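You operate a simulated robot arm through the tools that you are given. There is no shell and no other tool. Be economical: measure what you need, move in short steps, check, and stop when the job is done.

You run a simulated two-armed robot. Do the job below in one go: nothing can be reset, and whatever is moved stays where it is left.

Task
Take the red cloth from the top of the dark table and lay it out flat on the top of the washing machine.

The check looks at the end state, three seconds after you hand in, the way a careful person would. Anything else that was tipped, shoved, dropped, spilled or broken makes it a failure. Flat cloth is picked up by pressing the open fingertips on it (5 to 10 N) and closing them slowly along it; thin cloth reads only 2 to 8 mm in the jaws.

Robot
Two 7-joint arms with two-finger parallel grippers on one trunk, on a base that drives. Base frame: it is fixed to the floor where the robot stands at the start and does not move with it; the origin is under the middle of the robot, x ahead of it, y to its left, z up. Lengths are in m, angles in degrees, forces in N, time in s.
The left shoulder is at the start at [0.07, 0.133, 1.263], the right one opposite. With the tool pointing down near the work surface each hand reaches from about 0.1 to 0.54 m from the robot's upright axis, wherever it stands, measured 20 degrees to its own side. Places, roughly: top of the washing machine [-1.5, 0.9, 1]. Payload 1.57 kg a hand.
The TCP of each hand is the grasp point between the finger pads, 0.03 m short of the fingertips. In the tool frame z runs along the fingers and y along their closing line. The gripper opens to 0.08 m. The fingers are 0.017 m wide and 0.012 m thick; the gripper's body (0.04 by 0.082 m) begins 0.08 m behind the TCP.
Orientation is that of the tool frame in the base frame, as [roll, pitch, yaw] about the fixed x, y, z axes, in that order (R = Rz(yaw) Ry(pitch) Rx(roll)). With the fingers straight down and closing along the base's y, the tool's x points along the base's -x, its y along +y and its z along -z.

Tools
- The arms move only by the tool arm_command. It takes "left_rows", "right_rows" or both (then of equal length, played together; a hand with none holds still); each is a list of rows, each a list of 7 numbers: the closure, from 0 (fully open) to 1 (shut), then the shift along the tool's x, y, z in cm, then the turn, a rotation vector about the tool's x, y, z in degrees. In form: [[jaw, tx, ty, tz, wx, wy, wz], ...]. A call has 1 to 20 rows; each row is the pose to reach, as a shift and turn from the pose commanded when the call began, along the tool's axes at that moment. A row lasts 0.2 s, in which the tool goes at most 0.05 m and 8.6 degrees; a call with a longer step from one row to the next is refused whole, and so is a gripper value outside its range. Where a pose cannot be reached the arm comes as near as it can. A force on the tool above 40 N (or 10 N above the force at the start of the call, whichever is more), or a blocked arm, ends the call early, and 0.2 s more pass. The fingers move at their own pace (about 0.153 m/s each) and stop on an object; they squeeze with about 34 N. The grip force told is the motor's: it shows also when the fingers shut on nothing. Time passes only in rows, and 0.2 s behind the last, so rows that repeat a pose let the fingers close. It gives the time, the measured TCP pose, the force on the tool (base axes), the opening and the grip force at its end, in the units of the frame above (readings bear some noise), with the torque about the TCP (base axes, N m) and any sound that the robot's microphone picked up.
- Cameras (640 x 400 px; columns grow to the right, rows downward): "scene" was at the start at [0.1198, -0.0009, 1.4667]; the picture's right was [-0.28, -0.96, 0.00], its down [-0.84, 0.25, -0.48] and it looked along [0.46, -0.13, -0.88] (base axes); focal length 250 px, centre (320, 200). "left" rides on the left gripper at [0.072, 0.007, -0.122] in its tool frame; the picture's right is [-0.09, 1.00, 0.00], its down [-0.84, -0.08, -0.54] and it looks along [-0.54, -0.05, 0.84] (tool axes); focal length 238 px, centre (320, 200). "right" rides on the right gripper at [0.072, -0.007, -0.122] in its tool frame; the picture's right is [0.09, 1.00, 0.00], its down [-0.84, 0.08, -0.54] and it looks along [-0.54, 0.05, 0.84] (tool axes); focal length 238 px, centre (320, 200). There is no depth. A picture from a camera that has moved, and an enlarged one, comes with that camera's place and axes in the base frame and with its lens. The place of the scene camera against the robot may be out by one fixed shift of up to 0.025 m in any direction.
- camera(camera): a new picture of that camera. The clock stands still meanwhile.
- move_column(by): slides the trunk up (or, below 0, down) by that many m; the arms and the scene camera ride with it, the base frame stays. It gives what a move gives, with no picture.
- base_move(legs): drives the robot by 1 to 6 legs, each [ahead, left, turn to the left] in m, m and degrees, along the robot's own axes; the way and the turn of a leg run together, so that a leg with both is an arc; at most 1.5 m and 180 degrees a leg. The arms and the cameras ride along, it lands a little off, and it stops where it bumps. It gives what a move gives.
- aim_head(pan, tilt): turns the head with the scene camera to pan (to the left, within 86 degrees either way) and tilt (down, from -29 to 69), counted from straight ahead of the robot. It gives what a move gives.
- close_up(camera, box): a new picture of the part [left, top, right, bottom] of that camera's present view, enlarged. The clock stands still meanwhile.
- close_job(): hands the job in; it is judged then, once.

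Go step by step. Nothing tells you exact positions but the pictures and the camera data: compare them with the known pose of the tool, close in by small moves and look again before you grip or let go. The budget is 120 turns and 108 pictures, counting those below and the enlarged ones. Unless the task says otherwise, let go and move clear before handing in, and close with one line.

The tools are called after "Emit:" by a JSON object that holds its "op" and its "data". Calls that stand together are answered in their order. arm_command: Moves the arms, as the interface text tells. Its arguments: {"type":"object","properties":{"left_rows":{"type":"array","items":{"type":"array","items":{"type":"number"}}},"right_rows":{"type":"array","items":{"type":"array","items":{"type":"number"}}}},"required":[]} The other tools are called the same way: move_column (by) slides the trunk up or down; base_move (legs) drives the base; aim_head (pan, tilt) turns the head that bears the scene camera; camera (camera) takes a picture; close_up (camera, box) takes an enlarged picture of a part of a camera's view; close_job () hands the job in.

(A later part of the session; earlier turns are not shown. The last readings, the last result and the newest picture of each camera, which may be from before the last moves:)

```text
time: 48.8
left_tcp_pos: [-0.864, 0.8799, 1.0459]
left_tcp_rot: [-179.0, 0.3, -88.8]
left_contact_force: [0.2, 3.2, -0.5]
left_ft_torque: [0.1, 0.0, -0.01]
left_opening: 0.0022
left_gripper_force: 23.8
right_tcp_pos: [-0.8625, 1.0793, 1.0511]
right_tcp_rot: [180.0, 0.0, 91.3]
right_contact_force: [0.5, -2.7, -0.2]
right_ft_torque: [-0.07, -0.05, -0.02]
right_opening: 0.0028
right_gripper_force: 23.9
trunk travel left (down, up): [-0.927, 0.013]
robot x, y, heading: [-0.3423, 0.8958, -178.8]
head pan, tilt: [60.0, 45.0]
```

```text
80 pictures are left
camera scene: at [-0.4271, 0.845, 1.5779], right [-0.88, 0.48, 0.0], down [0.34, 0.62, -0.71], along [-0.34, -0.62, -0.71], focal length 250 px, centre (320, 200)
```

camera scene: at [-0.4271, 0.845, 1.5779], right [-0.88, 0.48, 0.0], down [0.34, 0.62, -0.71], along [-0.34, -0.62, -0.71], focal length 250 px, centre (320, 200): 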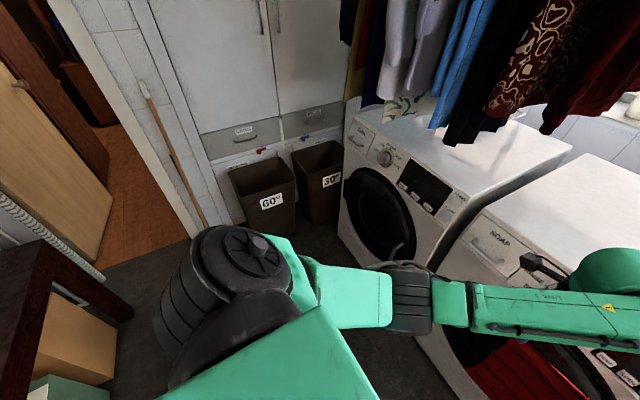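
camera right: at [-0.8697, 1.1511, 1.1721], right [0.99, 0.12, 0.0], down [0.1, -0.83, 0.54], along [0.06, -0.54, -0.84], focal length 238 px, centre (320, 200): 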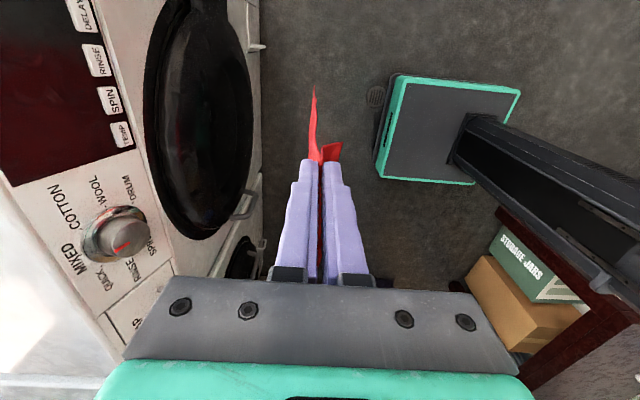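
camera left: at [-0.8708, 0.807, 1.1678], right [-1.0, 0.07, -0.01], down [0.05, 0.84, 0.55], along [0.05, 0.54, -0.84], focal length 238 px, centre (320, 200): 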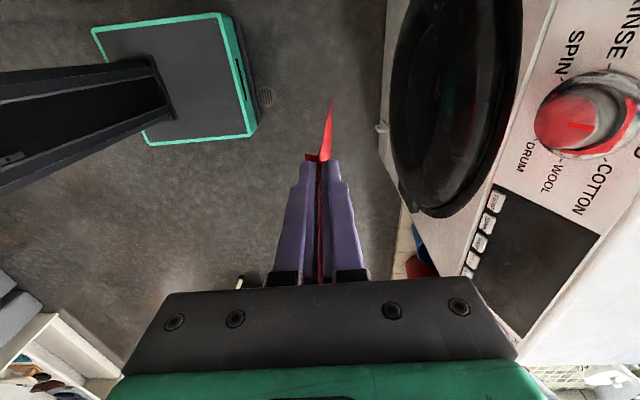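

The elbows sit high (z≈1.19), so the arms clear the machine tops; the hanging clothes to the left are the real hazard. I raise the hands, ease the sideways tension, shift the robot a little right and drive closer.

Emit:
{"op": "arm_command", "data": {"left_rows": [[1, -0.1, 0, -1.5, 0, 0, 0], [1, -0.2, 0, -3, 0, 0, 0], [1, -0.2, 0, -4.5, 0, 0, 0], [1, -0.2, 0, -6, 0, 0, 0], [1, -0.2, 0, -6, 0, 0, 0]], "right_rows": [[1, -0.1, 0, -1.5, 0, 0, 0], [1, -0.2, 0, -3, 0, 0, 0], [1, -0.2, 0, -4.5, 0, 0, 0], [1, -0.2, 0, -6, 0, 0, 0], [1, -0.2, 0, -6, 0, 0, 0]]}}

Emit:
{"op": "move_column", "data": {"by": 0.012}}

Emit:
{"op": "base_move", "data": {"legs": [[0, -0.09, -1.2], [0.15, 0, 0]]}}

Emit:
{"op": "aim_head", "data": {"pan": 0, "tilt": 35}}

Emit:
{"op": "camera", "data": {"camera": "scene"}}

Emit:
{"op": "camera", "data": {"camera": "left"}}

```text
time: 50.0
left_tcp_pos: [-0.8641, 0.8827, 1.1059]
left_tcp_rot: [-179.0, 0.2, -88.8]
left_contact_force: [0.7, -0.4, 0.3]
left_ft_torque: [0.02, -0.01, 0.01]
left_opening: 0.0021
left_gripper_force: 23.8
right_tcp_pos: [-0.8636, 1.077, 1.1099]
right_tcp_rot: [179.9, 0.0, 91.2]
right_contact_force: [0.8, -0.4, 0.0]
right_ft_torque: [0.06, 0.01, -0.03]
right_opening: 0.0024
right_gripper_force: 23.5
trunk travel left (down, up): [-0.927, 0.013]
robot x, y, heading: [-0.3443, 0.9032, -178.9]
head pan, tilt: [60.0, 45.0]
```

```text
time: 50.6
left_tcp_pos: [-0.8643, 0.8835, 1.1202]
left_tcp_rot: [-179.2, 0.2, -88.9]
left_contact_force: [0.3, 0.4, 0.0]
left_ft_torque: [0.01, 0.0, -0.02]
left_opening: 0.0022
left_gripper_force: 23.8
right_tcp_pos: [-0.8637, 1.0761, 1.1211]
right_tcp_rot: [180.0, 0.0, 91.3]
right_contact_force: [-0.4, 0.3, -0.2]
right_ft_torque: [0.04, 0.03, -0.01]
right_opening: 0.0028
right_gripper_force: 23.9
trunk travel left (down, up): [-0.939, 0.001]
robot x, y, heading: [-0.3448, 0.8999, -178.9]
head pan, tilt: [60.0, 45.0]
```

```text
time: 52.7
left_tcp_pos: [-1.0135, 0.9867, 1.1202]
left_tcp_rot: [-179.3, 0.1, -90.2]
left_contact_force: [0.2, 0.3, 0.2]
left_ft_torque: [0.01, 0.02, -0.02]
left_opening: 0.0022
left_gripper_force: 23.6
right_tcp_pos: [-1.009, 1.1813, 1.1239]
right_tcp_rot: [-179.9, 0.0, 90.0]
right_contact_force: [0.2, -1.1, 0.6]
right_ft_torque: [-0.01, 0.04, -0.03]
right_opening: 0.0023
right_gripper_force: 23.5
trunk travel left (down, up): [-0.939, 0.001]
robot x, y, heading: [-0.4948, 0.9896, -179.9]
head pan, tilt: [60.0, 45.0]
```

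```text
time: 54.0
left_tcp_pos: [-1.0146, 0.9877, 1.1187]
left_tcp_rot: [-179.3, 0.2, -90.2]
left_contact_force: [-1.0, -0.2, -0.9]
left_ft_torque: [0.03, 0.04, -0.05]
left_opening: 0.0021
left_gripper_force: 23.5
right_tcp_pos: [-1.0096, 1.1808, 1.1209]
right_tcp_rot: [-180.0, 0.1, 90.0]
right_contact_force: [-0.3, -0.6, 0.8]
right_ft_torque: [0.0, -0.03, -0.06]
right_opening: 0.0024
right_gripper_force: 24.6
trunk travel left (down, up): [-0.939, 0.001]
robot x, y, heading: [-0.4938, 0.9943, -180.0]
head pan, tilt: [0.0, 35.0]
```

```text
79 pictures are left
camera scene: at [-0.6271, 1.0093, 1.6047], right [0.0, 1.0, 0.0], down [0.57, 0.0, -0.82], along [-0.82, 0.0, -0.57], focal length 250 px, centre (320, 200)
```

scene: 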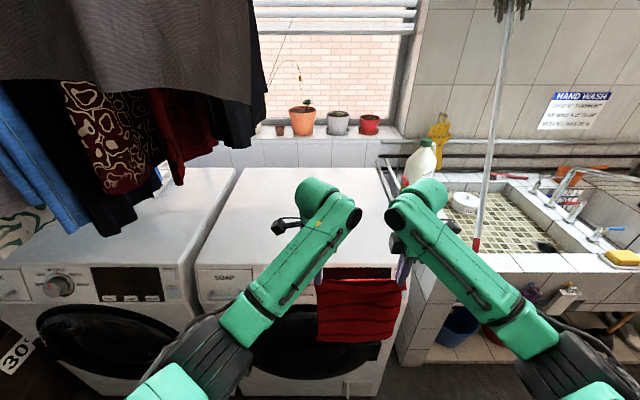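

```text
78 pictures are left
camera left: at [-1.0245, 0.9135, 1.2403], right [-1.0, 0.1, -0.01], down [0.07, 0.84, 0.55], along [0.06, 0.54, -0.84], focal length 238 px, centre (320, 200)
```

left: 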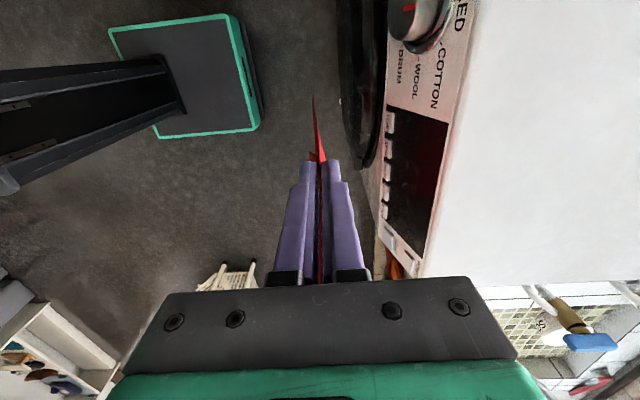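

The top's front edge is at x≈-1.15, z≈0.98, and the hanging garments are at y≤0.8 and above z 1.27, clear of the arms. I drive in so the hands lead the cloth over the front edge.

Emit:
{"op": "base_move", "data": {"legs": [[0.15, 0, 0], [0.14, 0, 0]]}}

Emit:
{"op": "camera", "data": {"camera": "scene"}}

Emit:
{"op": "camera", "data": {"camera": "left"}}

Emit:
{"op": "camera", "data": {"camera": "right"}}

```text
time: 56.3
left_tcp_pos: [-1.3078, 0.9852, 1.1205]
left_tcp_rot: [-179.3, 0.3, -90.1]
left_contact_force: [0.4, -1.0, -0.2]
left_ft_torque: [0.02, 0.01, -0.07]
left_opening: 0.0019
left_gripper_force: 23.8
right_tcp_pos: [-1.303, 1.178, 1.1232]
right_tcp_rot: [-179.9, 0.0, 90.1]
right_contact_force: [0.4, -0.4, 0.3]
right_ft_torque: [0.01, 0.02, -0.02]
right_opening: 0.0023
right_gripper_force: 24.0
trunk travel left (down, up): [-0.939, 0.001]
robot x, y, heading: [-0.7902, 0.9977, -180.0]
head pan, tilt: [0.0, 35.0]
```

```text
77 pictures are left
camera scene: at [-0.9184, 1.0089, 1.605], right [0.0, 1.0, 0.0], down [0.57, 0.0, -0.82], along [-0.82, 0.0, -0.57], focal length 250 px, centre (320, 200)
```

scene: 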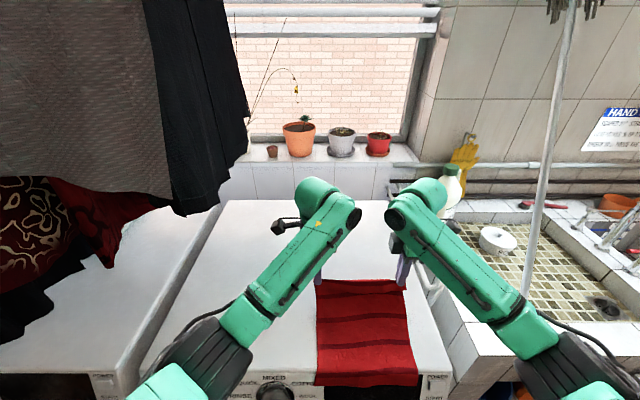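

```text
76 pictures are left
camera left: at [-1.3162, 0.9125, 1.2412], right [-1.0, 0.09, -0.01], down [0.07, 0.84, 0.55], along [0.06, 0.54, -0.84], focal length 238 px, centre (320, 200)
```

left: 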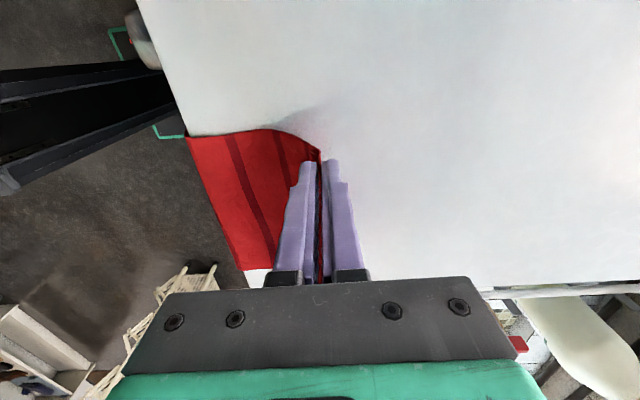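

```text
75 pictures are left
camera right: at [-1.309, 1.2515, 1.2435], right [1.0, 0.09, 0.0], down [0.08, -0.84, 0.54], along [0.05, -0.54, -0.84], focal length 238 px, centre (320, 200)
```

right: 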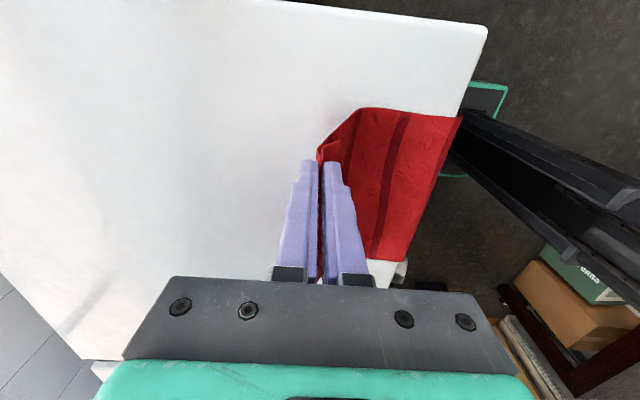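

The cloth is draped over the front edge with the hands leading. I creep in 5 cm and then extend both hands while lowering.

Emit:
{"op": "base_move", "data": {"legs": [[0.045, 0, 0]]}}

Emit:
{"op": "arm_command", "data": {"left_rows": [[1, 0, 1.5, 0, 0, 0, 0], [1, 0, 3, 1, 0, 0, 0], [1, 0, 4.5, 2, 0, 0, 0], [1, 0, 6, 3, 0, 0, 0], [1, 0, 7.5, 4, 0, 0, 0], [1, 0, 9, 5, 0, 0, 0], [1, 0, 10.5, 6, 0, 0, 0], [1, 0, 10.5, 6, 0, 0, 0]], "right_rows": [[1, 0, -1.5, 0, 0, 0, 0], [1, 0, -3, 1, 0, 0, 0], [1, 0, -4.5, 2, 0, 0, 0], [1, 0, -6, 3, 0, 0, 0], [1, 0, -7.5, 4, 0, 0, 0], [1, 0, -9, 5, 0, 0, 0], [1, 0, -10.5, 6, 0, 0, 0], [1, 0, -10.5, 6, 0, 0, 0]]}}

Emit:
{"op": "camera", "data": {"camera": "scene"}}

Emit:
{"op": "camera", "data": {"camera": "left"}}

Emit:
{"op": "camera", "data": {"camera": "right"}}

```text
time: 57.2
left_tcp_pos: [-1.3478, 0.9855, 1.1221]
left_tcp_rot: [-179.6, 0.2, -90.1]
left_contact_force: [1.4, -1.2, -0.5]
left_ft_torque: [0.01, 0.07, -0.06]
left_opening: 0.0022
left_gripper_force: 23.5
right_tcp_pos: [-1.3419, 1.1789, 1.1254]
right_tcp_rot: [-179.5, 0.0, 90.0]
right_contact_force: [0.3, -0.2, 0.3]
right_ft_torque: [0.0, 0.06, -0.01]
right_opening: 0.0027
right_gripper_force: 24.2
trunk travel left (down, up): [-0.939, 0.001]
robot x, y, heading: [-0.8318, 0.9908, -180.0]
head pan, tilt: [0.0, 35.0]
```

```text
time: 59.0
left_tcp_pos: [-1.4094, 0.9852, 1.0807]
left_tcp_rot: [-179.2, 0.2, -90.1]
left_contact_force: [-1.4, 3.7, 0.5]
left_ft_torque: [0.08, 0.02, -0.02]
left_opening: 0.0021
left_gripper_force: 24.4
left hand out of reach, approached as far as the arm can: row 4, 5, 6, 7, 8
right_tcp_pos: [-1.4465, 1.1796, 1.0671]
right_tcp_rot: [-179.9, 0.0, 90.3]
right_contact_force: [0.9, -2.8, 0.8]
right_ft_torque: [-0.06, -0.01, -0.04]
right_opening: 0.0024
right_gripper_force: 23.6
right hand out of reach, approached as far as the arm can: row 7, 8
trunk travel left (down, up): [-0.939, 0.001]
robot x, y, heading: [-0.8327, 0.9907, -179.8]
head pan, tilt: [0.0, 35.0]
```

```text
74 pictures are left
camera scene: at [-0.9655, 1.0096, 1.6048], right [0.0, 1.0, 0.0], down [0.57, 0.0, -0.82], along [-0.82, 0.0, -0.57], focal length 250 px, centre (320, 200)
```

scene: 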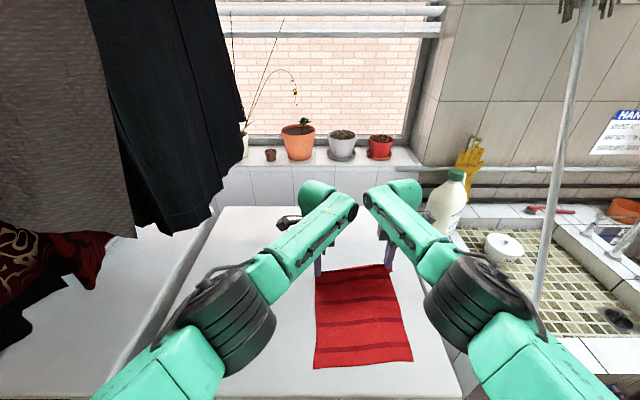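

```text
73 pictures are left
camera left: at [-1.417, 0.9124, 1.2027], right [-1.0, 0.09, -0.01], down [0.07, 0.84, 0.55], along [0.06, 0.54, -0.84], focal length 238 px, centre (320, 200)
```

left: 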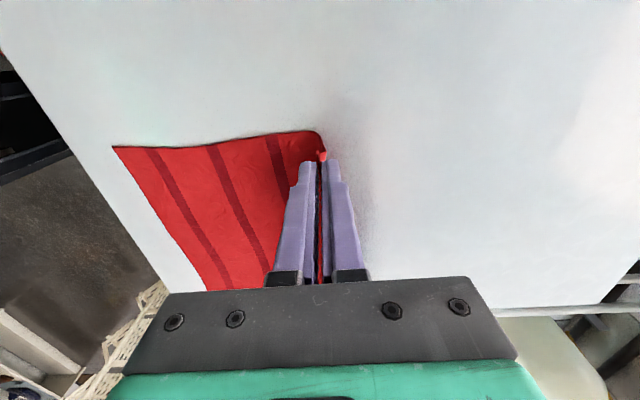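

```text
72 pictures are left
camera right: at [-1.4522, 1.2523, 1.1876], right [1.0, 0.09, 0.0], down [0.08, -0.84, 0.54], along [0.05, -0.54, -0.84], focal length 238 px, centre (320, 200)
```

right: 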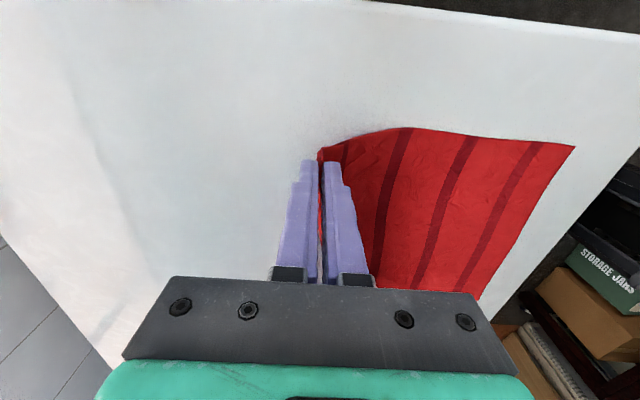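

The whole cloth is now on the machine top, its tail about 6 cm in from the front edge; the left hand is at its reach limit at x≈-1.41. I level the hands and start lowering with a small test step.

Emit:
{"op": "arm_command", "data": {"left_rows": [[1, 0, -1, 0, 0, 0, 0], [1, 0, -1, 0, 0, 0, 0]], "right_rows": [[1, 0, 0.5, 0, 0, 0, 0], [1, 0, 1, 0, 0, 0, 0]]}}

```text
time: 59.6
left_tcp_pos: [-1.3982, 0.9849, 1.0812]
left_tcp_rot: [-179.2, 0.1, -90.1]
left_contact_force: [-1.0, 3.2, -0.9]
left_ft_torque: [0.08, 0.03, -0.02]
left_opening: 0.002
left_gripper_force: 23.5
right_tcp_pos: [-1.4363, 1.1808, 1.0662]
right_tcp_rot: [-179.9, -0.1, 90.0]
right_contact_force: [1.5, -3.6, -0.2]
right_ft_torque: [-0.13, 0.0, 0.02]
right_opening: 0.0029
right_gripper_force: 24.2
trunk travel left (down, up): [-0.939, 0.001]
robot x, y, heading: [-0.8355, 0.9937, -180.3]
head pan, tilt: [0.0, 35.0]
```

The commanded pose follows the measured one, so steps are reliable. I level the hands, then lower the trunk so the arms keep their reach.

Emit:
{"op": "arm_command", "data": {"left_rows": [[1, 0, 0.4, 0, 0, 0, 0], [1, 0, 0.8, 0, 0, 0, 0], [1, 0, 0.8, 0, 0, 0, 0]], "right_rows": [[1, 0, 1, -0.7, 0, 0, 0], [1, 0, 1.8, -1.4, 0, 0, 0], [1, 0, 1.8, -1.4, 0, 0, 0]]}}

Emit:
{"op": "move_column", "data": {"by": -0.045}}

Emit:
{"op": "camera", "data": {"camera": "scene"}}

Emit:
{"op": "camera", "data": {"camera": "left"}}

Emit:
{"op": "camera", "data": {"camera": "right"}}

```text
time: 60.4
left_tcp_pos: [-1.4068, 0.9854, 1.0811]
left_tcp_rot: [-179.2, 0.1, -90.1]
left_contact_force: [0.5, 0.6, 0.2]
left_ft_torque: [0.02, 0.0, -0.03]
left_opening: 0.002
left_gripper_force: 23.7
right_tcp_pos: [-1.4181, 1.1791, 1.08]
right_tcp_rot: [-180.0, -0.1, 90.1]
right_contact_force: [0.6, -0.2, 0.5]
right_ft_torque: [-0.01, 0.03, 0.01]
right_opening: 0.0024
right_gripper_force: 23.8
trunk travel left (down, up): [-0.939, 0.001]
robot x, y, heading: [-0.8308, 0.9911, -179.7]
head pan, tilt: [0.0, 35.0]
```

```text
time: 61.3
left_tcp_pos: [-1.4074, 0.9837, 1.0359]
left_tcp_rot: [-179.1, 0.1, -90.1]
left_contact_force: [0.3, 1.3, -0.3]
left_ft_torque: [0.02, 0.04, -0.05]
left_opening: 0.002
left_gripper_force: 24.7
right_tcp_pos: [-1.4178, 1.1803, 1.0352]
right_tcp_rot: [180.0, 0.0, 90.2]
right_contact_force: [0.1, 1.0, 0.5]
right_ft_torque: [0.0, 0.03, -0.06]
right_opening: 0.0023
right_gripper_force: 23.6
trunk travel left (down, up): [-0.894, 0.046]
robot x, y, heading: [-0.834, 0.9956, -179.9]
head pan, tilt: [0.0, 35.0]
```

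```text
71 pictures are left
camera scene: at [-0.9658, 1.0088, 1.5597], right [0.0, 1.0, 0.0], down [0.57, 0.0, -0.82], along [-0.82, 0.0, -0.57], focal length 250 px, centre (320, 200)
```

scene: 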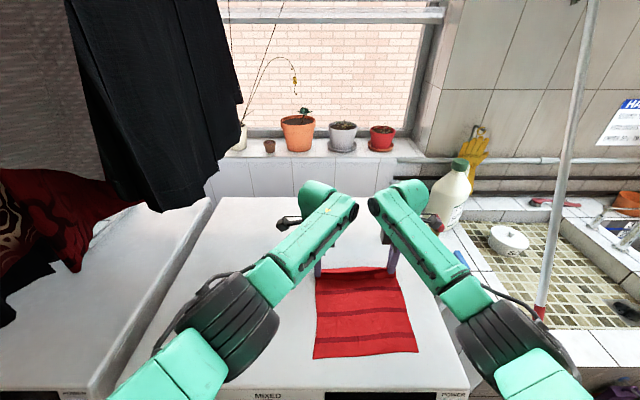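

```text
70 pictures are left
camera left: at [-1.4152, 0.9118, 1.1572], right [-1.0, 0.09, -0.01], down [0.07, 0.84, 0.55], along [0.06, 0.54, -0.84], focal length 238 px, centre (320, 200)
```

left: 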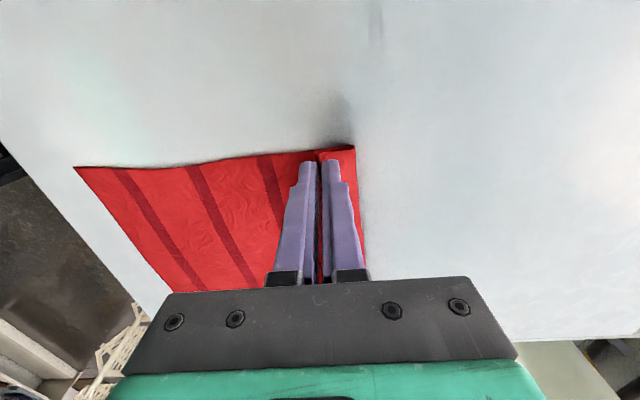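

```text
69 pictures are left
camera right: at [-1.4246, 1.2521, 1.1562], right [1.0, 0.09, 0.0], down [0.08, -0.84, 0.54], along [0.05, -0.54, -0.84], focal length 238 px, centre (320, 200)
```

right: 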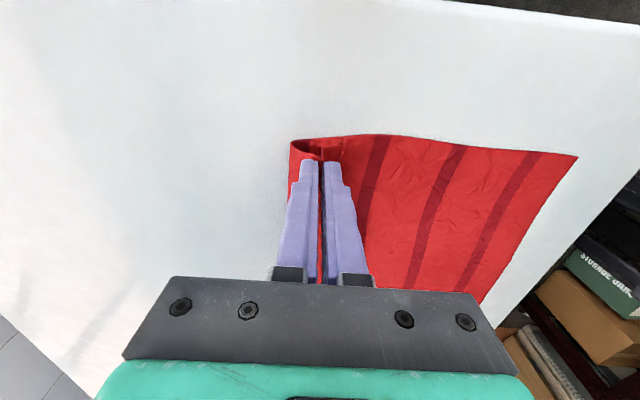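

The leading flap lies forward on the far side, as wanted. I lower gradually to contact.

Emit:
{"op": "move_column", "data": {"by": -0.012}}

Emit:
{"op": "arm_command", "data": {"left_rows": [[1, 0, 0, 0.2, 0, 0, 0], [1, 0, 0, 0.3, 0, 0, 0], [1, 0, 0, 0.3, 0, 0, 0]], "right_rows": [[1, 0, 0, 0.2, 0, 0, 0], [1, 0, 0, 0.3, 0, 0, 0], [1, 0, 0, 0.3, 0, 0, 0]]}}

```text
time: 61.9
left_tcp_pos: [-1.4074, 0.9842, 1.0244]
left_tcp_rot: [-179.2, 0.1, -90.1]
left_contact_force: [1.2, -0.3, -0.2]
left_ft_torque: [0.03, 0.0, -0.02]
left_opening: 0.0022
left_gripper_force: 23.7
right_tcp_pos: [-1.4193, 1.1798, 1.0234]
right_tcp_rot: [180.0, -0.1, 90.1]
right_contact_force: [0.4, -0.6, 0.0]
right_ft_torque: [0.01, 0.02, -0.01]
right_opening: 0.0027
right_gripper_force: 24.2
trunk travel left (down, up): [-0.882, 0.058]
robot x, y, heading: [-0.8358, 0.9909, -179.9]
head pan, tilt: [0.0, 35.0]
```

```text
time: 62.7
left_tcp_pos: [-1.4072, 0.9853, 1.0195]
left_tcp_rot: [-179.2, 0.2, -90.2]
left_contact_force: [-0.1, 0.5, 0.8]
left_ft_torque: [0.03, -0.02, 0.0]
left_opening: 0.0023
left_gripper_force: 23.6
right_tcp_pos: [-1.4192, 1.1795, 1.02]
right_tcp_rot: [180.0, 0.0, 90.1]
right_contact_force: [0.0, -0.3, 0.1]
right_ft_torque: [-0.02, -0.01, -0.03]
right_opening: 0.0027
right_gripper_force: 23.7
trunk travel left (down, up): [-0.882, 0.058]
robot x, y, heading: [-0.8332, 0.993, -180.0]
head pan, tilt: [0.0, 35.0]
```

Emit:
{"op": "arm_command", "data": {"left_rows": [[1, 0, 0, 0.2, 0, 0, 0], [1, 0, 0, 0.3, 0, 0, 0], [1, 0, 0, 0.3, 0, 0, 0]], "right_rows": [[1, 0, 0, 0.2, 0, 0, 0], [1, 0, 0, 0.3, 0, 0, 0], [1, 0, 0, 0.3, 0, 0, 0]]}}

Emit:
{"op": "arm_command", "data": {"left_rows": [[1, 0, 0, 0.2, 0, 0, 0], [1, 0, 0, 0.3, 0, 0, 0], [1, 0, 0, 0.3, 0, 0, 0]], "right_rows": [[1, 0, 0, 0.2, 0, 0, 0], [1, 0, 0, 0.3, 0, 0, 0], [1, 0, 0, 0.3, 0, 0, 0]]}}

Emit:
{"op": "camera", "data": {"camera": "right"}}

```text
time: 63.5
left_tcp_pos: [-1.4075, 0.9839, 1.0172]
left_tcp_rot: [-179.2, 0.2, -90.1]
left_contact_force: [0.2, -0.2, 0.9]
left_ft_torque: [0.03, -0.02, 0.0]
left_opening: 0.0023
left_gripper_force: 23.4
right_tcp_pos: [-1.4184, 1.1797, 1.0173]
right_tcp_rot: [-179.9, 0.0, 90.2]
right_contact_force: [-0.9, -1.0, 4.8]
right_ft_torque: [-0.03, 0.01, 0.01]
right_opening: 0.0024
right_gripper_force: 24.1
trunk travel left (down, up): [-0.882, 0.058]
robot x, y, heading: [-0.8346, 0.992, -179.7]
head pan, tilt: [0.0, 35.0]
```

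```text
time: 64.3
left_tcp_pos: [-1.4046, 0.9836, 1.0174]
left_tcp_rot: [-179.4, 0.2, -90.2]
left_contact_force: [-0.6, 0.8, 6.0]
left_ft_torque: [0.04, 0.03, -0.02]
left_opening: 0.0023
left_gripper_force: 24.0
right_tcp_pos: [-1.4173, 1.1779, 1.0154]
right_tcp_rot: [-179.6, -0.1, 90.1]
right_contact_force: [-3.3, 0.8, 18.1]
right_ft_torque: [0.07, 0.1, 0.02]
right_opening: 0.0027
right_gripper_force: 23.5
trunk travel left (down, up): [-0.882, 0.058]
robot x, y, heading: [-0.834, 0.9906, -179.7]
head pan, tilt: [0.0, 35.0]
```

```text
68 pictures are left
camera right: at [-1.4228, 1.2515, 1.1376], right [1.0, 0.09, -0.01], down [0.08, -0.84, 0.54], along [0.05, -0.54, -0.84], focal length 238 px, centre (320, 200)
```

right: 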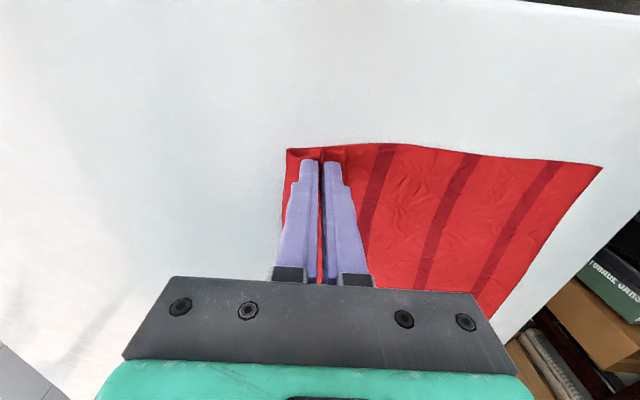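

Both hands touch at z≈1.017. I ease the right hand to about 8 N and open slowly while pressed, to spread the pinched ridge flat.

Emit:
{"op": "arm_command", "data": {"left_rows": [[1, 0, 0, 0, 0, 0, 0], [0.96, 0, 0, 0, 0, 0, 0], [0.92, 0, 0, 0, 0, 0, 0], [0.88, 0, 0, 0, 0, 0, 0], [0.84, 0, 0, 0, 0, 0, 0], [0.8, 0, 0, 0, 0, 0, 0], [0.76, 0, 0, 0, 0, 0, 0], [0.72, 0, 0, 0, 0, 0, 0], [0.68, 0, 0, 0, 0, 0, 0], [0.64, 0, 0, 0, 0, 0, 0], [0.6, 0, 0, 0, 0, 0, 0], [0.6, 0, 0, 0, 0, 0, 0]], "right_rows": [[1, 0, 0, -0.1, 0, 0, 0], [0.96, 0, 0, -0.1, 0, 0, 0], [0.92, 0, 0, -0.1, 0, 0, 0], [0.88, 0, 0, -0.1, 0, 0, 0], [0.84, 0, 0, -0.1, 0, 0, 0], [0.8, 0, 0, -0.1, 0, 0, 0], [0.76, 0, 0, -0.1, 0, 0, 0], [0.72, 0, 0, -0.1, 0, 0, 0], [0.68, 0, 0, -0.1, 0, 0, 0], [0.64, 0, 0, -0.1, 0, 0, 0], [0.6, 0, 0, -0.1, 0, 0, 0], [0.6, 0, 0, -0.1, 0, 0, 0]]}}

Emit:
{"op": "camera", "data": {"camera": "right"}}

Emit:
{"op": "camera", "data": {"camera": "left"}}

```text
time: 66.9
left_tcp_pos: [-1.4043, 0.984, 1.0179]
left_tcp_rot: [-179.3, 0.2, -90.0]
left_contact_force: [-0.9, -0.2, 9.3]
left_ft_torque: [0.01, -0.03, 0.03]
left_opening: 0.0277
left_gripper_force: 0.0
right_tcp_pos: [-1.4179, 1.178, 1.0167]
right_tcp_rot: [-179.9, -0.1, 90.1]
right_contact_force: [-0.9, -0.7, 6.8]
right_ft_torque: [0.04, 0.0, 0.02]
right_opening: 0.0288
right_gripper_force: 0.1
trunk travel left (down, up): [-0.882, 0.058]
robot x, y, heading: [-0.8373, 0.9927, -179.9]
head pan, tilt: [0.0, 35.0]
```

```text
67 pictures are left
camera right: at [-1.4223, 1.2509, 1.1373], right [1.0, 0.09, 0.0], down [0.08, -0.84, 0.54], along [0.05, -0.54, -0.84], focal length 238 px, centre (320, 200)
```

right: 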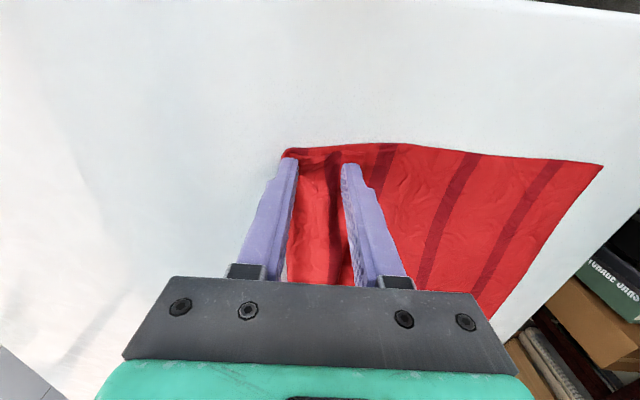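

```text
66 pictures are left
camera left: at [-1.4132, 0.911, 1.1379], right [-1.0, 0.09, -0.01], down [0.07, 0.83, 0.55], along [0.06, 0.54, -0.84], focal length 238 px, centre (320, 200)
```

left: 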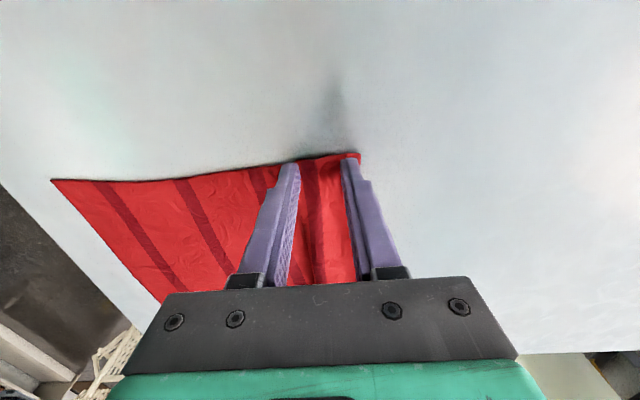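

The ridge has spread out. I lift both hands straight up and inspect.

Emit:
{"op": "arm_command", "data": {"left_rows": [[0.6, 0, 0, -0.3, 0, 0, 0], [0.6, 0, 0, -1, 0, 0, 0], [0.6, 0, 0, -2.5, 0, 0, 0], [0.6, 0, 0, -4, 0, 0, 0], [0.6, 0, 0, -4, 0, 0, 0]], "right_rows": [[0.6, 0, 0, -0.3, 0, 0, 0], [0.6, 0, 0, -1, 0, 0, 0], [0.6, 0, 0, -2.5, 0, 0, 0], [0.6, 0, 0, -4, 0, 0, 0], [0.6, 0, 0, -4, 0, 0, 0]]}}

Emit:
{"op": "move_column", "data": {"by": 0.055}}

Emit:
{"op": "camera", "data": {"camera": "right"}}

Emit:
{"op": "camera", "data": {"camera": "left"}}

Emit:
{"op": "camera", "data": {"camera": "scene"}}

```text
time: 68.1
left_tcp_pos: [-1.408, 0.9841, 1.0563]
left_tcp_rot: [-179.2, 0.1, -90.1]
left_contact_force: [-0.2, 0.0, -0.4]
left_ft_torque: [-0.02, -0.01, -0.01]
left_opening: 0.0317
left_gripper_force: 0.1
right_tcp_pos: [-1.419, 1.1795, 1.056]
right_tcp_rot: [179.9, 0.0, 90.1]
right_contact_force: [-0.8, -1.2, 0.5]
right_ft_torque: [-0.01, -0.01, -0.02]
right_opening: 0.0319
right_gripper_force: 0.1
trunk travel left (down, up): [-0.882, 0.058]
robot x, y, heading: [-0.8345, 0.9907, -179.9]
head pan, tilt: [0.0, 35.0]
```

```text
time: 69.0
left_tcp_pos: [-1.4085, 0.985, 1.1116]
left_tcp_rot: [-179.1, 0.2, -90.1]
left_contact_force: [0.0, 0.5, -0.1]
left_ft_torque: [-0.01, -0.01, 0.0]
left_opening: 0.032
left_gripper_force: 0.0
right_tcp_pos: [-1.4184, 1.1799, 1.1106]
right_tcp_rot: [-180.0, 0.0, 90.1]
right_contact_force: [0.4, -0.1, -0.8]
right_ft_torque: [0.02, -0.01, -0.02]
right_opening: 0.0317
right_gripper_force: 0.1
trunk travel left (down, up): [-0.937, 0.003]
robot x, y, heading: [-0.8385, 0.9912, -180.0]
head pan, tilt: [0.0, 35.0]
```

```text
65 pictures are left
camera right: at [-1.4248, 1.2521, 1.2315], right [1.0, 0.09, 0.0], down [0.08, -0.84, 0.54], along [0.05, -0.54, -0.84], focal length 238 px, centre (320, 200)
```

right: 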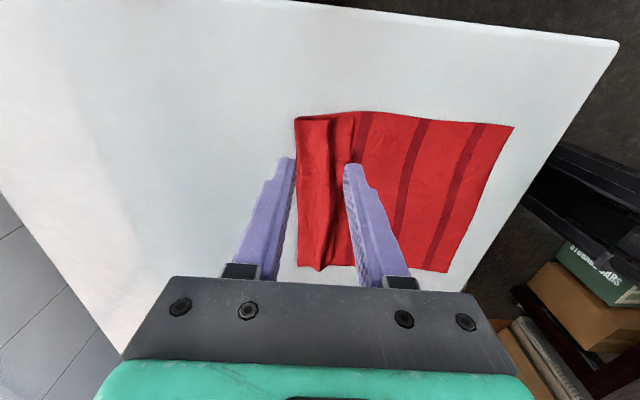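

```text
64 pictures are left
camera left: at [-1.4166, 0.9124, 1.2318], right [-1.0, 0.09, -0.01], down [0.07, 0.84, 0.55], along [0.06, 0.54, -0.84], focal length 238 px, centre (320, 200)
```

left: 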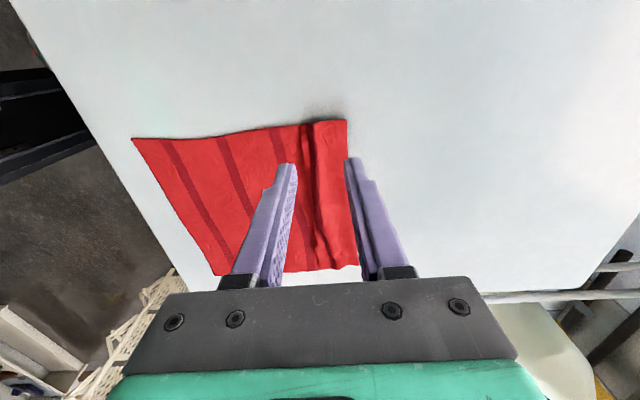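

```text
63 pictures are left
camera scene: at [-0.9666, 1.0088, 1.6027], right [0.0, 1.0, 0.0], down [0.57, 0.0, -0.82], along [-0.82, 0.0, -0.57], focal length 250 px, centre (320, 200)
```

scene: 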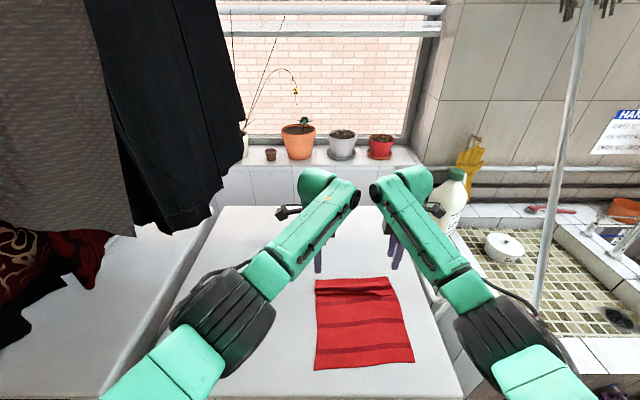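

A small ridge remains about 4 cm from the far edge. I zoom in to see its shape before smoothing it.

Emit:
{"op": "close_up", "data": {"camera": "right", "box": [260, 90, 420, 290]}}

Emit:
{"op": "close_up", "data": {"camera": "left", "box": [240, 90, 400, 290]}}

Emit:
{"op": "close_up", "data": {"camera": "scene", "box": [290, 250, 440, 390]}}

```text
2.00 times, centred on (340, 190) of right
camera zoom: at [-1.4248, 1.2521, 1.2315], right [1.0, 0.09, 0.0], down [0.08, -0.84, 0.54], along [0.05, -0.54, -0.84], focal length 477 px, centre (280, 220)
```

zoom: 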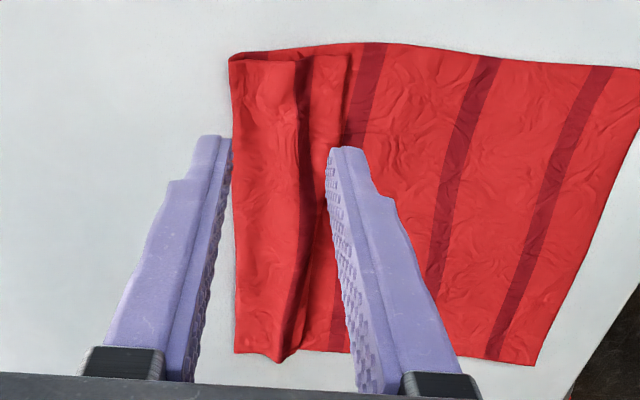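

```text
2.00 times, centred on (320, 190) of left
camera zoom: at [-1.4166, 0.9124, 1.2318], right [-1.0, 0.09, -0.01], down [0.07, 0.84, 0.55], along [0.06, 0.54, -0.84], focal length 477 px, centre (320, 220)
```

zoom: 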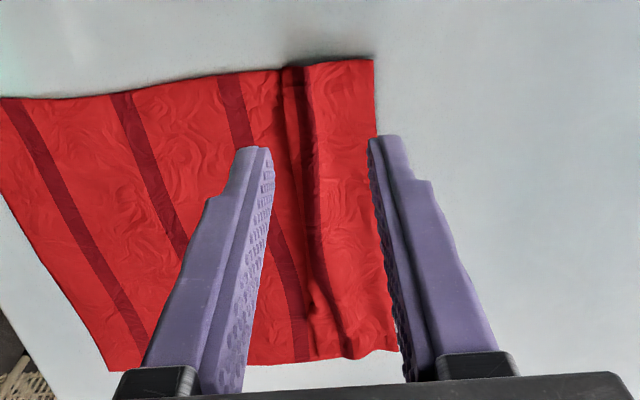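

```text
2.86 times, centred on (365, 320) of scene
camera zoom: at [-0.9666, 1.0088, 1.6027], right [0.0, 1.0, 0.0], down [0.57, 0.0, -0.82], along [-0.82, 0.0, -0.57], focal length 716 px, centre (191, -143)
```

zoom: 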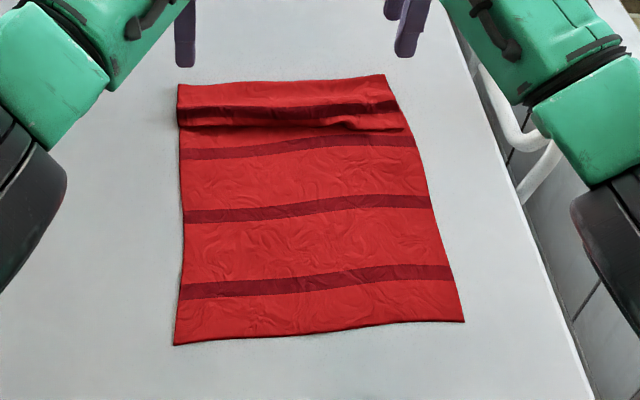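

The pleat lies at about x -1.385 to -1.41, with the far flap beyond it. I straddle it with the open fingers of both hands, press, and open them to spread it flat.

Emit:
{"op": "arm_command", "data": {"left_rows": [[0.5, -0.5, -0.8, 0, 0, 0, 0], [0.46, -1, -1.6, 0, 0, 0, 0], [0.46, -1, -1.6, 0, 0, 0, 0]], "right_rows": [[0.5, -0.5, 1, 0, 0, 0, 0], [0.46, -1, 2, 0, 0, 0, 0], [0.46, -1, 2, 0, 0, 0, 0]]}}

Emit:
{"op": "move_column", "data": {"by": -0.055}}

Emit:
{"op": "arm_command", "data": {"left_rows": [[0.46, 0, 0, 1, 0, 0, 0], [0.46, 0, 0, 2, 0, 0, 0], [0.46, 0, 0, 2.5, 0, 0, 0], [0.46, 0, 0, 2.5, 0, 0, 0]], "right_rows": [[0.46, 0, 0, 1, 0, 0, 0], [0.46, 0, 0, 2, 0, 0, 0], [0.46, 0, 0, 2.5, 0, 0, 0], [0.46, 0, 0, 2.5, 0, 0, 0]]}}

Emit:
{"op": "camera", "data": {"camera": "left"}}

Emit:
{"op": "camera", "data": {"camera": "right"}}

```text
time: 69.8
left_tcp_pos: [-1.3909, 0.9955, 1.1114]
left_tcp_rot: [-179.0, 0.1, -90.1]
left_contact_force: [-0.2, -0.5, 0.7]
left_ft_torque: [0.0, 0.03, 0.03]
left_opening: 0.0432
left_gripper_force: 0.0
right_tcp_pos: [-1.3981, 1.1693, 1.1109]
right_tcp_rot: [180.0, 0.0, 90.1]
right_contact_force: [-0.6, -0.5, -0.3]
right_ft_torque: [-0.01, 0.0, 0.01]
right_opening: 0.0432
right_gripper_force: 0.1
trunk travel left (down, up): [-0.937, 0.003]
robot x, y, heading: [-0.8369, 0.9909, -179.9]
head pan, tilt: [0.0, 35.0]
```

```text
time: 70.8
left_tcp_pos: [-1.3904, 0.9952, 1.0564]
left_tcp_rot: [-179.1, 0.3, -90.0]
left_contact_force: [-0.4, -1.1, -0.5]
left_ft_torque: [-0.01, 0.01, 0.02]
left_opening: 0.0434
left_gripper_force: 0.0
right_tcp_pos: [-1.3979, 1.1695, 1.0568]
right_tcp_rot: [-180.0, 0.0, 90.0]
right_contact_force: [0.0, 0.3, 0.0]
right_ft_torque: [0.03, -0.01, -0.01]
right_opening: 0.043
right_gripper_force: 0.0
trunk travel left (down, up): [-0.882, 0.058]
robot x, y, heading: [-0.8317, 0.9902, -180.0]
head pan, tilt: [0.0, 35.0]
```

```text
time: 71.8
left_tcp_pos: [-1.3918, 0.9949, 1.0311]
left_tcp_rot: [-179.2, 0.2, -90.2]
left_contact_force: [0.3, -0.9, 0.0]
left_ft_torque: [-0.02, 0.01, 0.05]
left_opening: 0.0433
left_gripper_force: 0.0
right_tcp_pos: [-1.3989, 1.1685, 1.0305]
right_tcp_rot: [-180.0, 0.0, 90.0]
right_contact_force: [0.2, -0.7, -0.8]
right_ft_torque: [0.03, -0.03, -0.01]
right_opening: 0.0432
right_gripper_force: 0.1
trunk travel left (down, up): [-0.882, 0.058]
robot x, y, heading: [-0.8338, 0.9919, -180.0]
head pan, tilt: [0.0, 35.0]
```

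```text
59 pictures are left
camera left: at [-1.3996, 0.9224, 1.1512], right [-1.0, 0.09, -0.01], down [0.07, 0.84, 0.55], along [0.06, 0.54, -0.84], focal length 238 px, centre (320, 200)
```

left: 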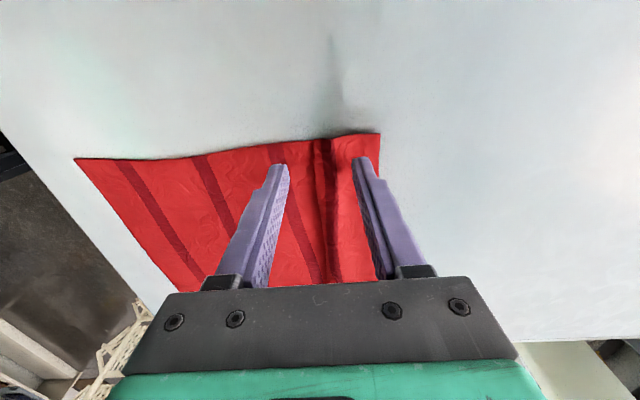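

```text
58 pictures are left
camera right: at [-1.4044, 1.2418, 1.1517], right [1.0, 0.09, 0.0], down [0.08, -0.84, 0.54], along [0.05, -0.54, -0.84], focal length 238 px, centre (320, 200)
```

right: 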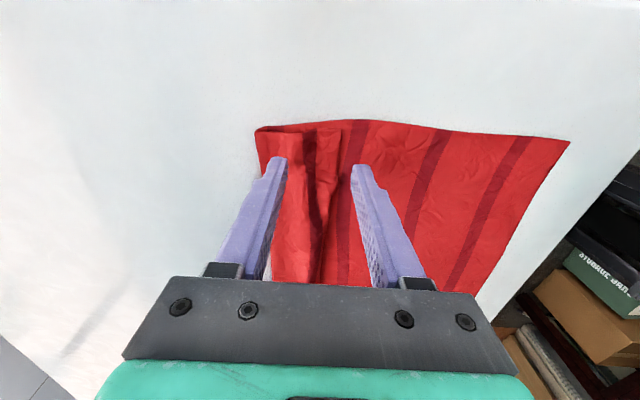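

The fingers straddle the pleat on both sides. Down to contact.

Emit:
{"op": "arm_command", "data": {"left_rows": [[0.46, 0, 0, 0.5, 0, 0, 0], [0.46, 0, 0, 1.0, 0, 0, 0], [0.46, 0, 0, 1.2, 0, 0, 0], [0.46, 0, 0, 1.35, 0, 0, 0], [0.46, 0, 0, 1.35, 0, 0, 0]], "right_rows": [[0.46, 0, 0, 0.5, 0, 0, 0], [0.46, 0, 0, 1.0, 0, 0, 0], [0.46, 0, 0, 1.2, 0, 0, 0], [0.46, 0, 0, 1.3, 0, 0, 0], [0.46, 0, 0, 1.3, 0, 0, 0]]}}

Emit:
{"op": "arm_command", "data": {"left_rows": [[0.46, 0, 0, 0.1, 0, 0, 0], [0.46, 0, 0, 0.1, 0, 0, 0]], "right_rows": [[0.46, 0, 0, 0.1, 0, 0, 0], [0.46, 0, 0, 0.1, 0, 0, 0]]}}

```text
time: 73.0
left_tcp_pos: [-1.3903, 0.9945, 1.0172]
left_tcp_rot: [-179.2, 0.2, -90.2]
left_contact_force: [-0.7, -0.1, 0.8]
left_ft_torque: [0.01, 0.06, 0.0]
left_opening: 0.0435
left_gripper_force: 0.3
right_tcp_pos: [-1.3978, 1.1694, 1.0178]
right_tcp_rot: [179.9, 0.1, 90.1]
right_contact_force: [0.3, 0.1, -0.2]
right_ft_torque: [0.01, 0.02, 0.02]
right_opening: 0.0433
right_gripper_force: 0.1
trunk travel left (down, up): [-0.882, 0.058]
robot x, y, heading: [-0.8371, 0.9906, -179.9]
head pan, tilt: [0.0, 35.0]
```

```text
time: 73.6
left_tcp_pos: [-1.3894, 0.9946, 1.0164]
left_tcp_rot: [-179.3, 0.3, -90.1]
left_contact_force: [-0.3, -1.2, 5.0]
left_ft_torque: [-0.07, 0.12, 0.05]
left_opening: 0.0437
left_gripper_force: 0.4
right_tcp_pos: [-1.3976, 1.1688, 1.0182]
right_tcp_rot: [180.0, 0.0, 90.1]
right_contact_force: [0.1, 0.3, 0.3]
right_ft_torque: [0.02, 0.02, -0.02]
right_opening: 0.0432
right_gripper_force: 0.1
trunk travel left (down, up): [-0.882, 0.058]
robot x, y, heading: [-0.8351, 0.9895, -179.9]
head pan, tilt: [0.0, 35.0]
```

Emit:
{"op": "arm_command", "data": {"left_rows": [[0.46, 0, 0, 0.03, 0, 0, 0], [0.46, 0, 0, 0.03, 0, 0, 0]], "right_rows": [[0.46, 0, 0, 0.15, 0, 0, 0], [0.46, 0, 0, 0.2, 0, 0, 0]]}}

```text
time: 74.2
left_tcp_pos: [-1.3887, 0.995, 1.0154]
left_tcp_rot: [-179.2, 0.2, -90.1]
left_contact_force: [-1.5, -1.4, 6.8]
left_ft_torque: [-0.06, 0.18, 0.01]
left_opening: 0.0443
left_gripper_force: 0.5
right_tcp_pos: [-1.397, 1.1687, 1.0158]
right_tcp_rot: [-179.9, 0.0, 90.2]
right_contact_force: [-0.2, -1.6, 3.2]
right_ft_torque: [-0.03, 0.08, 0.03]
right_opening: 0.0436
right_gripper_force: 0.6
trunk travel left (down, up): [-0.882, 0.058]
robot x, y, heading: [-0.8356, 0.9911, -179.6]
head pan, tilt: [0.0, 35.0]
```

Far fingers are loaded on the flap, which is what I want. Opening slowly.

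Emit:
{"op": "arm_command", "data": {"left_rows": [[0.42, 0, 0, 0, 0, 0, 0], [0.38, 0, 0, 0, 0, 0, 0], [0.34, 0, 0, 0, 0, 0, 0], [0.3, 0, 0, 0, 0, 0, 0], [0.26, 0, 0, 0, 0, 0, 0], [0.22, 0, 0, 0, 0, 0, 0], [0.18, 0, 0, 0, 0, 0, 0], [0.14, 0, 0, 0, 0, 0, 0], [0.1, 0, 0, 0, 0, 0, 0], [0.06, 0, 0, 0, 0, 0, 0], [0.02, 0, 0, 0, 0, 0, 0], [0, 0, 0, 0, 0, 0, 0], [0, 0, 0, 0, 0, 0, 0]], "right_rows": [[0.42, 0, 0, 0.05, 0, 0, 0], [0.38, 0, 0, 0.05, 0, 0, 0], [0.34, 0, 0, 0.05, 0, 0, 0], [0.3, 0, 0, 0.05, 0, 0, 0], [0.26, 0, 0, 0.05, 0, 0, 0], [0.22, 0, 0, 0.05, 0, 0, 0], [0.18, 0, 0, 0.05, 0, 0, 0], [0.14, 0, 0, 0.05, 0, 0, 0], [0.1, 0, 0, 0.05, 0, 0, 0], [0.06, 0, 0, 0.05, 0, 0, 0], [0.02, 0, 0, 0.05, 0, 0, 0], [0, 0, 0, 0.05, 0, 0, 0], [0, 0, 0, 0.05, 0, 0, 0]]}}

Emit:
{"op": "camera", "data": {"camera": "left"}}

Emit:
{"op": "camera", "data": {"camera": "right"}}

```text
time: 77.0
left_tcp_pos: [-1.3881, 0.9955, 1.0168]
left_tcp_rot: [-179.3, 0.3, -90.0]
left_contact_force: [1.2, -0.1, 5.2]
left_ft_torque: [-0.05, 0.25, 0.0]
left_opening: 0.0789
left_gripper_force: 0.1
right_tcp_pos: [-1.3956, 1.1688, 1.0159]
right_tcp_rot: [-179.9, 0.0, 90.0]
right_contact_force: [0.1, 0.2, 2.9]
right_ft_torque: [0.01, 0.15, -0.01]
right_opening: 0.0793
right_gripper_force: 0.1
trunk travel left (down, up): [-0.882, 0.058]
robot x, y, heading: [-0.8344, 0.9926, -179.9]
head pan, tilt: [0.0, 35.0]
```

```text
57 pictures are left
camera left: at [-1.3967, 0.9222, 1.138], right [-1.0, 0.09, -0.01], down [0.07, 0.83, 0.55], along [0.06, 0.54, -0.84], focal length 238 px, centre (320, 200)
```

left: 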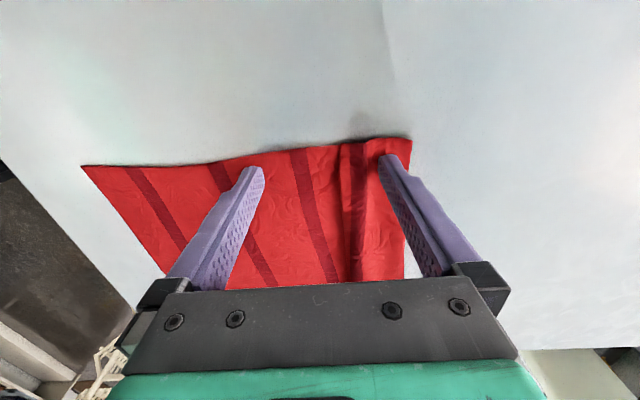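

```text
56 pictures are left
camera right: at [-1.4021, 1.2418, 1.1369], right [1.0, 0.09, 0.0], down [0.08, -0.84, 0.54], along [0.05, -0.54, -0.84], focal length 238 px, centre (320, 200)
```

right: 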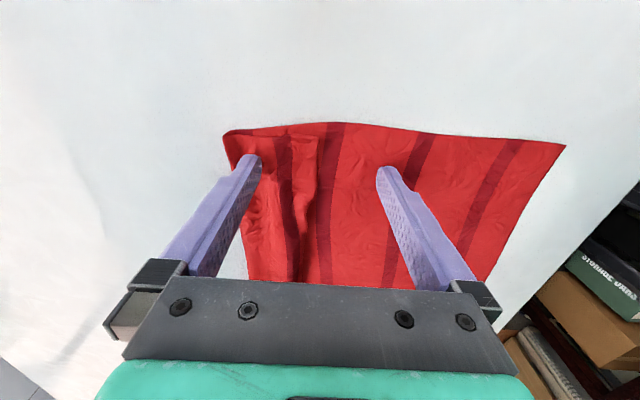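

The far edge moved outward. I lift and look again.

Emit:
{"op": "arm_command", "data": {"left_rows": [[0, 0, 0, -0.3, 0, 0, 0], [0, 0, 0, -1.5, 0, 0, 0], [0, 0, 0, -3, 0, 0, 0], [0, 0, 0, -4.5, 0, 0, 0], [0, 0, 0, -4.5, 0, 0, 0]], "right_rows": [[0, 0, 0, -0.3, 0, 0, 0], [0, 0, 0, -1.5, 0, 0, 0], [0, 0, 0, -3, 0, 0, 0], [0, 0, 0, -4.5, 0, 0, 0], [0, 0, 0, -4.5, 0, 0, 0]]}}

Emit:
{"op": "move_column", "data": {"by": 0.055}}

Emit:
{"op": "close_up", "data": {"camera": "right", "box": [220, 80, 420, 290]}}

Emit:
{"op": "close_up", "data": {"camera": "left", "box": [240, 80, 440, 290]}}

Emit:
{"op": "close_up", "data": {"camera": "scene", "box": [290, 250, 440, 390]}}

```text
time: 78.2
left_tcp_pos: [-1.3907, 0.9952, 1.0606]
left_tcp_rot: [-179.2, 0.1, -90.1]
left_contact_force: [0.8, -0.4, -0.3]
left_ft_torque: [0.0, 0.01, 0.02]
left_opening: 0.0803
left_gripper_force: 0.0
right_tcp_pos: [-1.3974, 1.1701, 1.0604]
right_tcp_rot: [-180.0, 0.1, 90.1]
right_contact_force: [-0.1, 0.2, 0.6]
right_ft_torque: [-0.02, -0.01, -0.02]
right_opening: 0.08
right_gripper_force: 0.0
trunk travel left (down, up): [-0.882, 0.058]
robot x, y, heading: [-0.8376, 0.9919, -179.6]
head pan, tilt: [0.0, 35.0]
```

```text
time: 79.2
left_tcp_pos: [-1.3915, 0.9966, 1.1143]
left_tcp_rot: [-179.3, 0.1, -90.2]
left_contact_force: [0.6, 0.4, -0.4]
left_ft_torque: [0.0, 0.01, 0.01]
left_opening: 0.0801
left_gripper_force: 0.0
right_tcp_pos: [-1.399, 1.1701, 1.1142]
right_tcp_rot: [-179.9, 0.1, 90.0]
right_contact_force: [0.2, -0.4, -0.5]
right_ft_torque: [0.02, -0.02, -0.02]
right_opening: 0.0802
right_gripper_force: 0.0
trunk travel left (down, up): [-0.937, 0.003]
robot x, y, heading: [-0.8357, 0.9895, -179.9]
head pan, tilt: [0.0, 35.0]
```

```text
1.90 times, centred on (320, 185) of right
camera zoom: at [-1.4036, 1.2427, 1.2358], right [1.0, 0.09, 0.0], down [0.08, -0.84, 0.54], along [0.05, -0.54, -0.84], focal length 454 px, centre (320, 229)
```

zoom: 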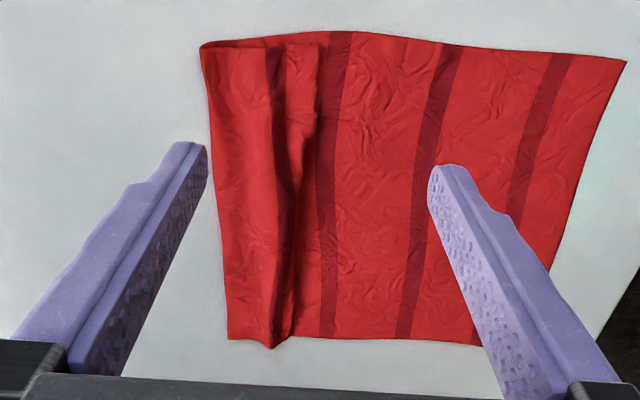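

```text
1.90 times, centred on (340, 185) of left
camera zoom: at [-1.4, 0.9228, 1.2362], right [-1.0, 0.09, -0.01], down [0.07, 0.84, 0.55], along [0.06, 0.54, -0.84], focal length 454 px, centre (282, 229)
```

zoom: 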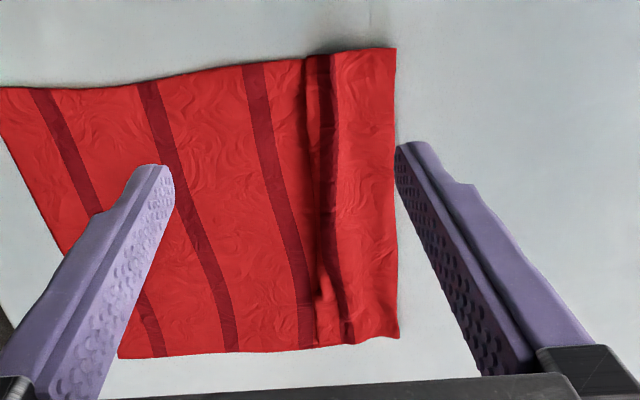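

```text
2.86 times, centred on (365, 320) of scene
camera zoom: at [-0.9666, 1.0089, 1.6027], right [0.0, 1.0, 0.0], down [0.57, 0.0, -0.82], along [-0.82, 0.0, -0.57], focal length 716 px, centre (191, -143)
```

zoom: 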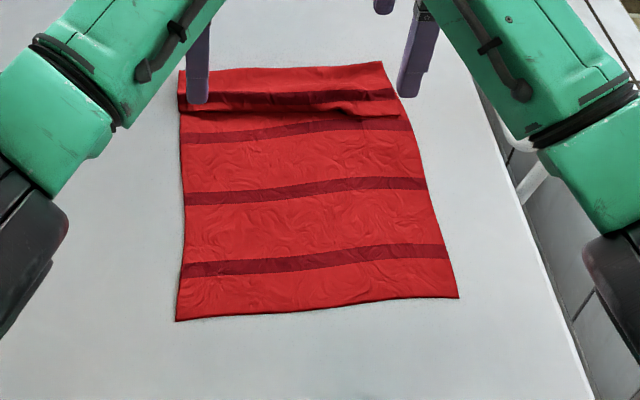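

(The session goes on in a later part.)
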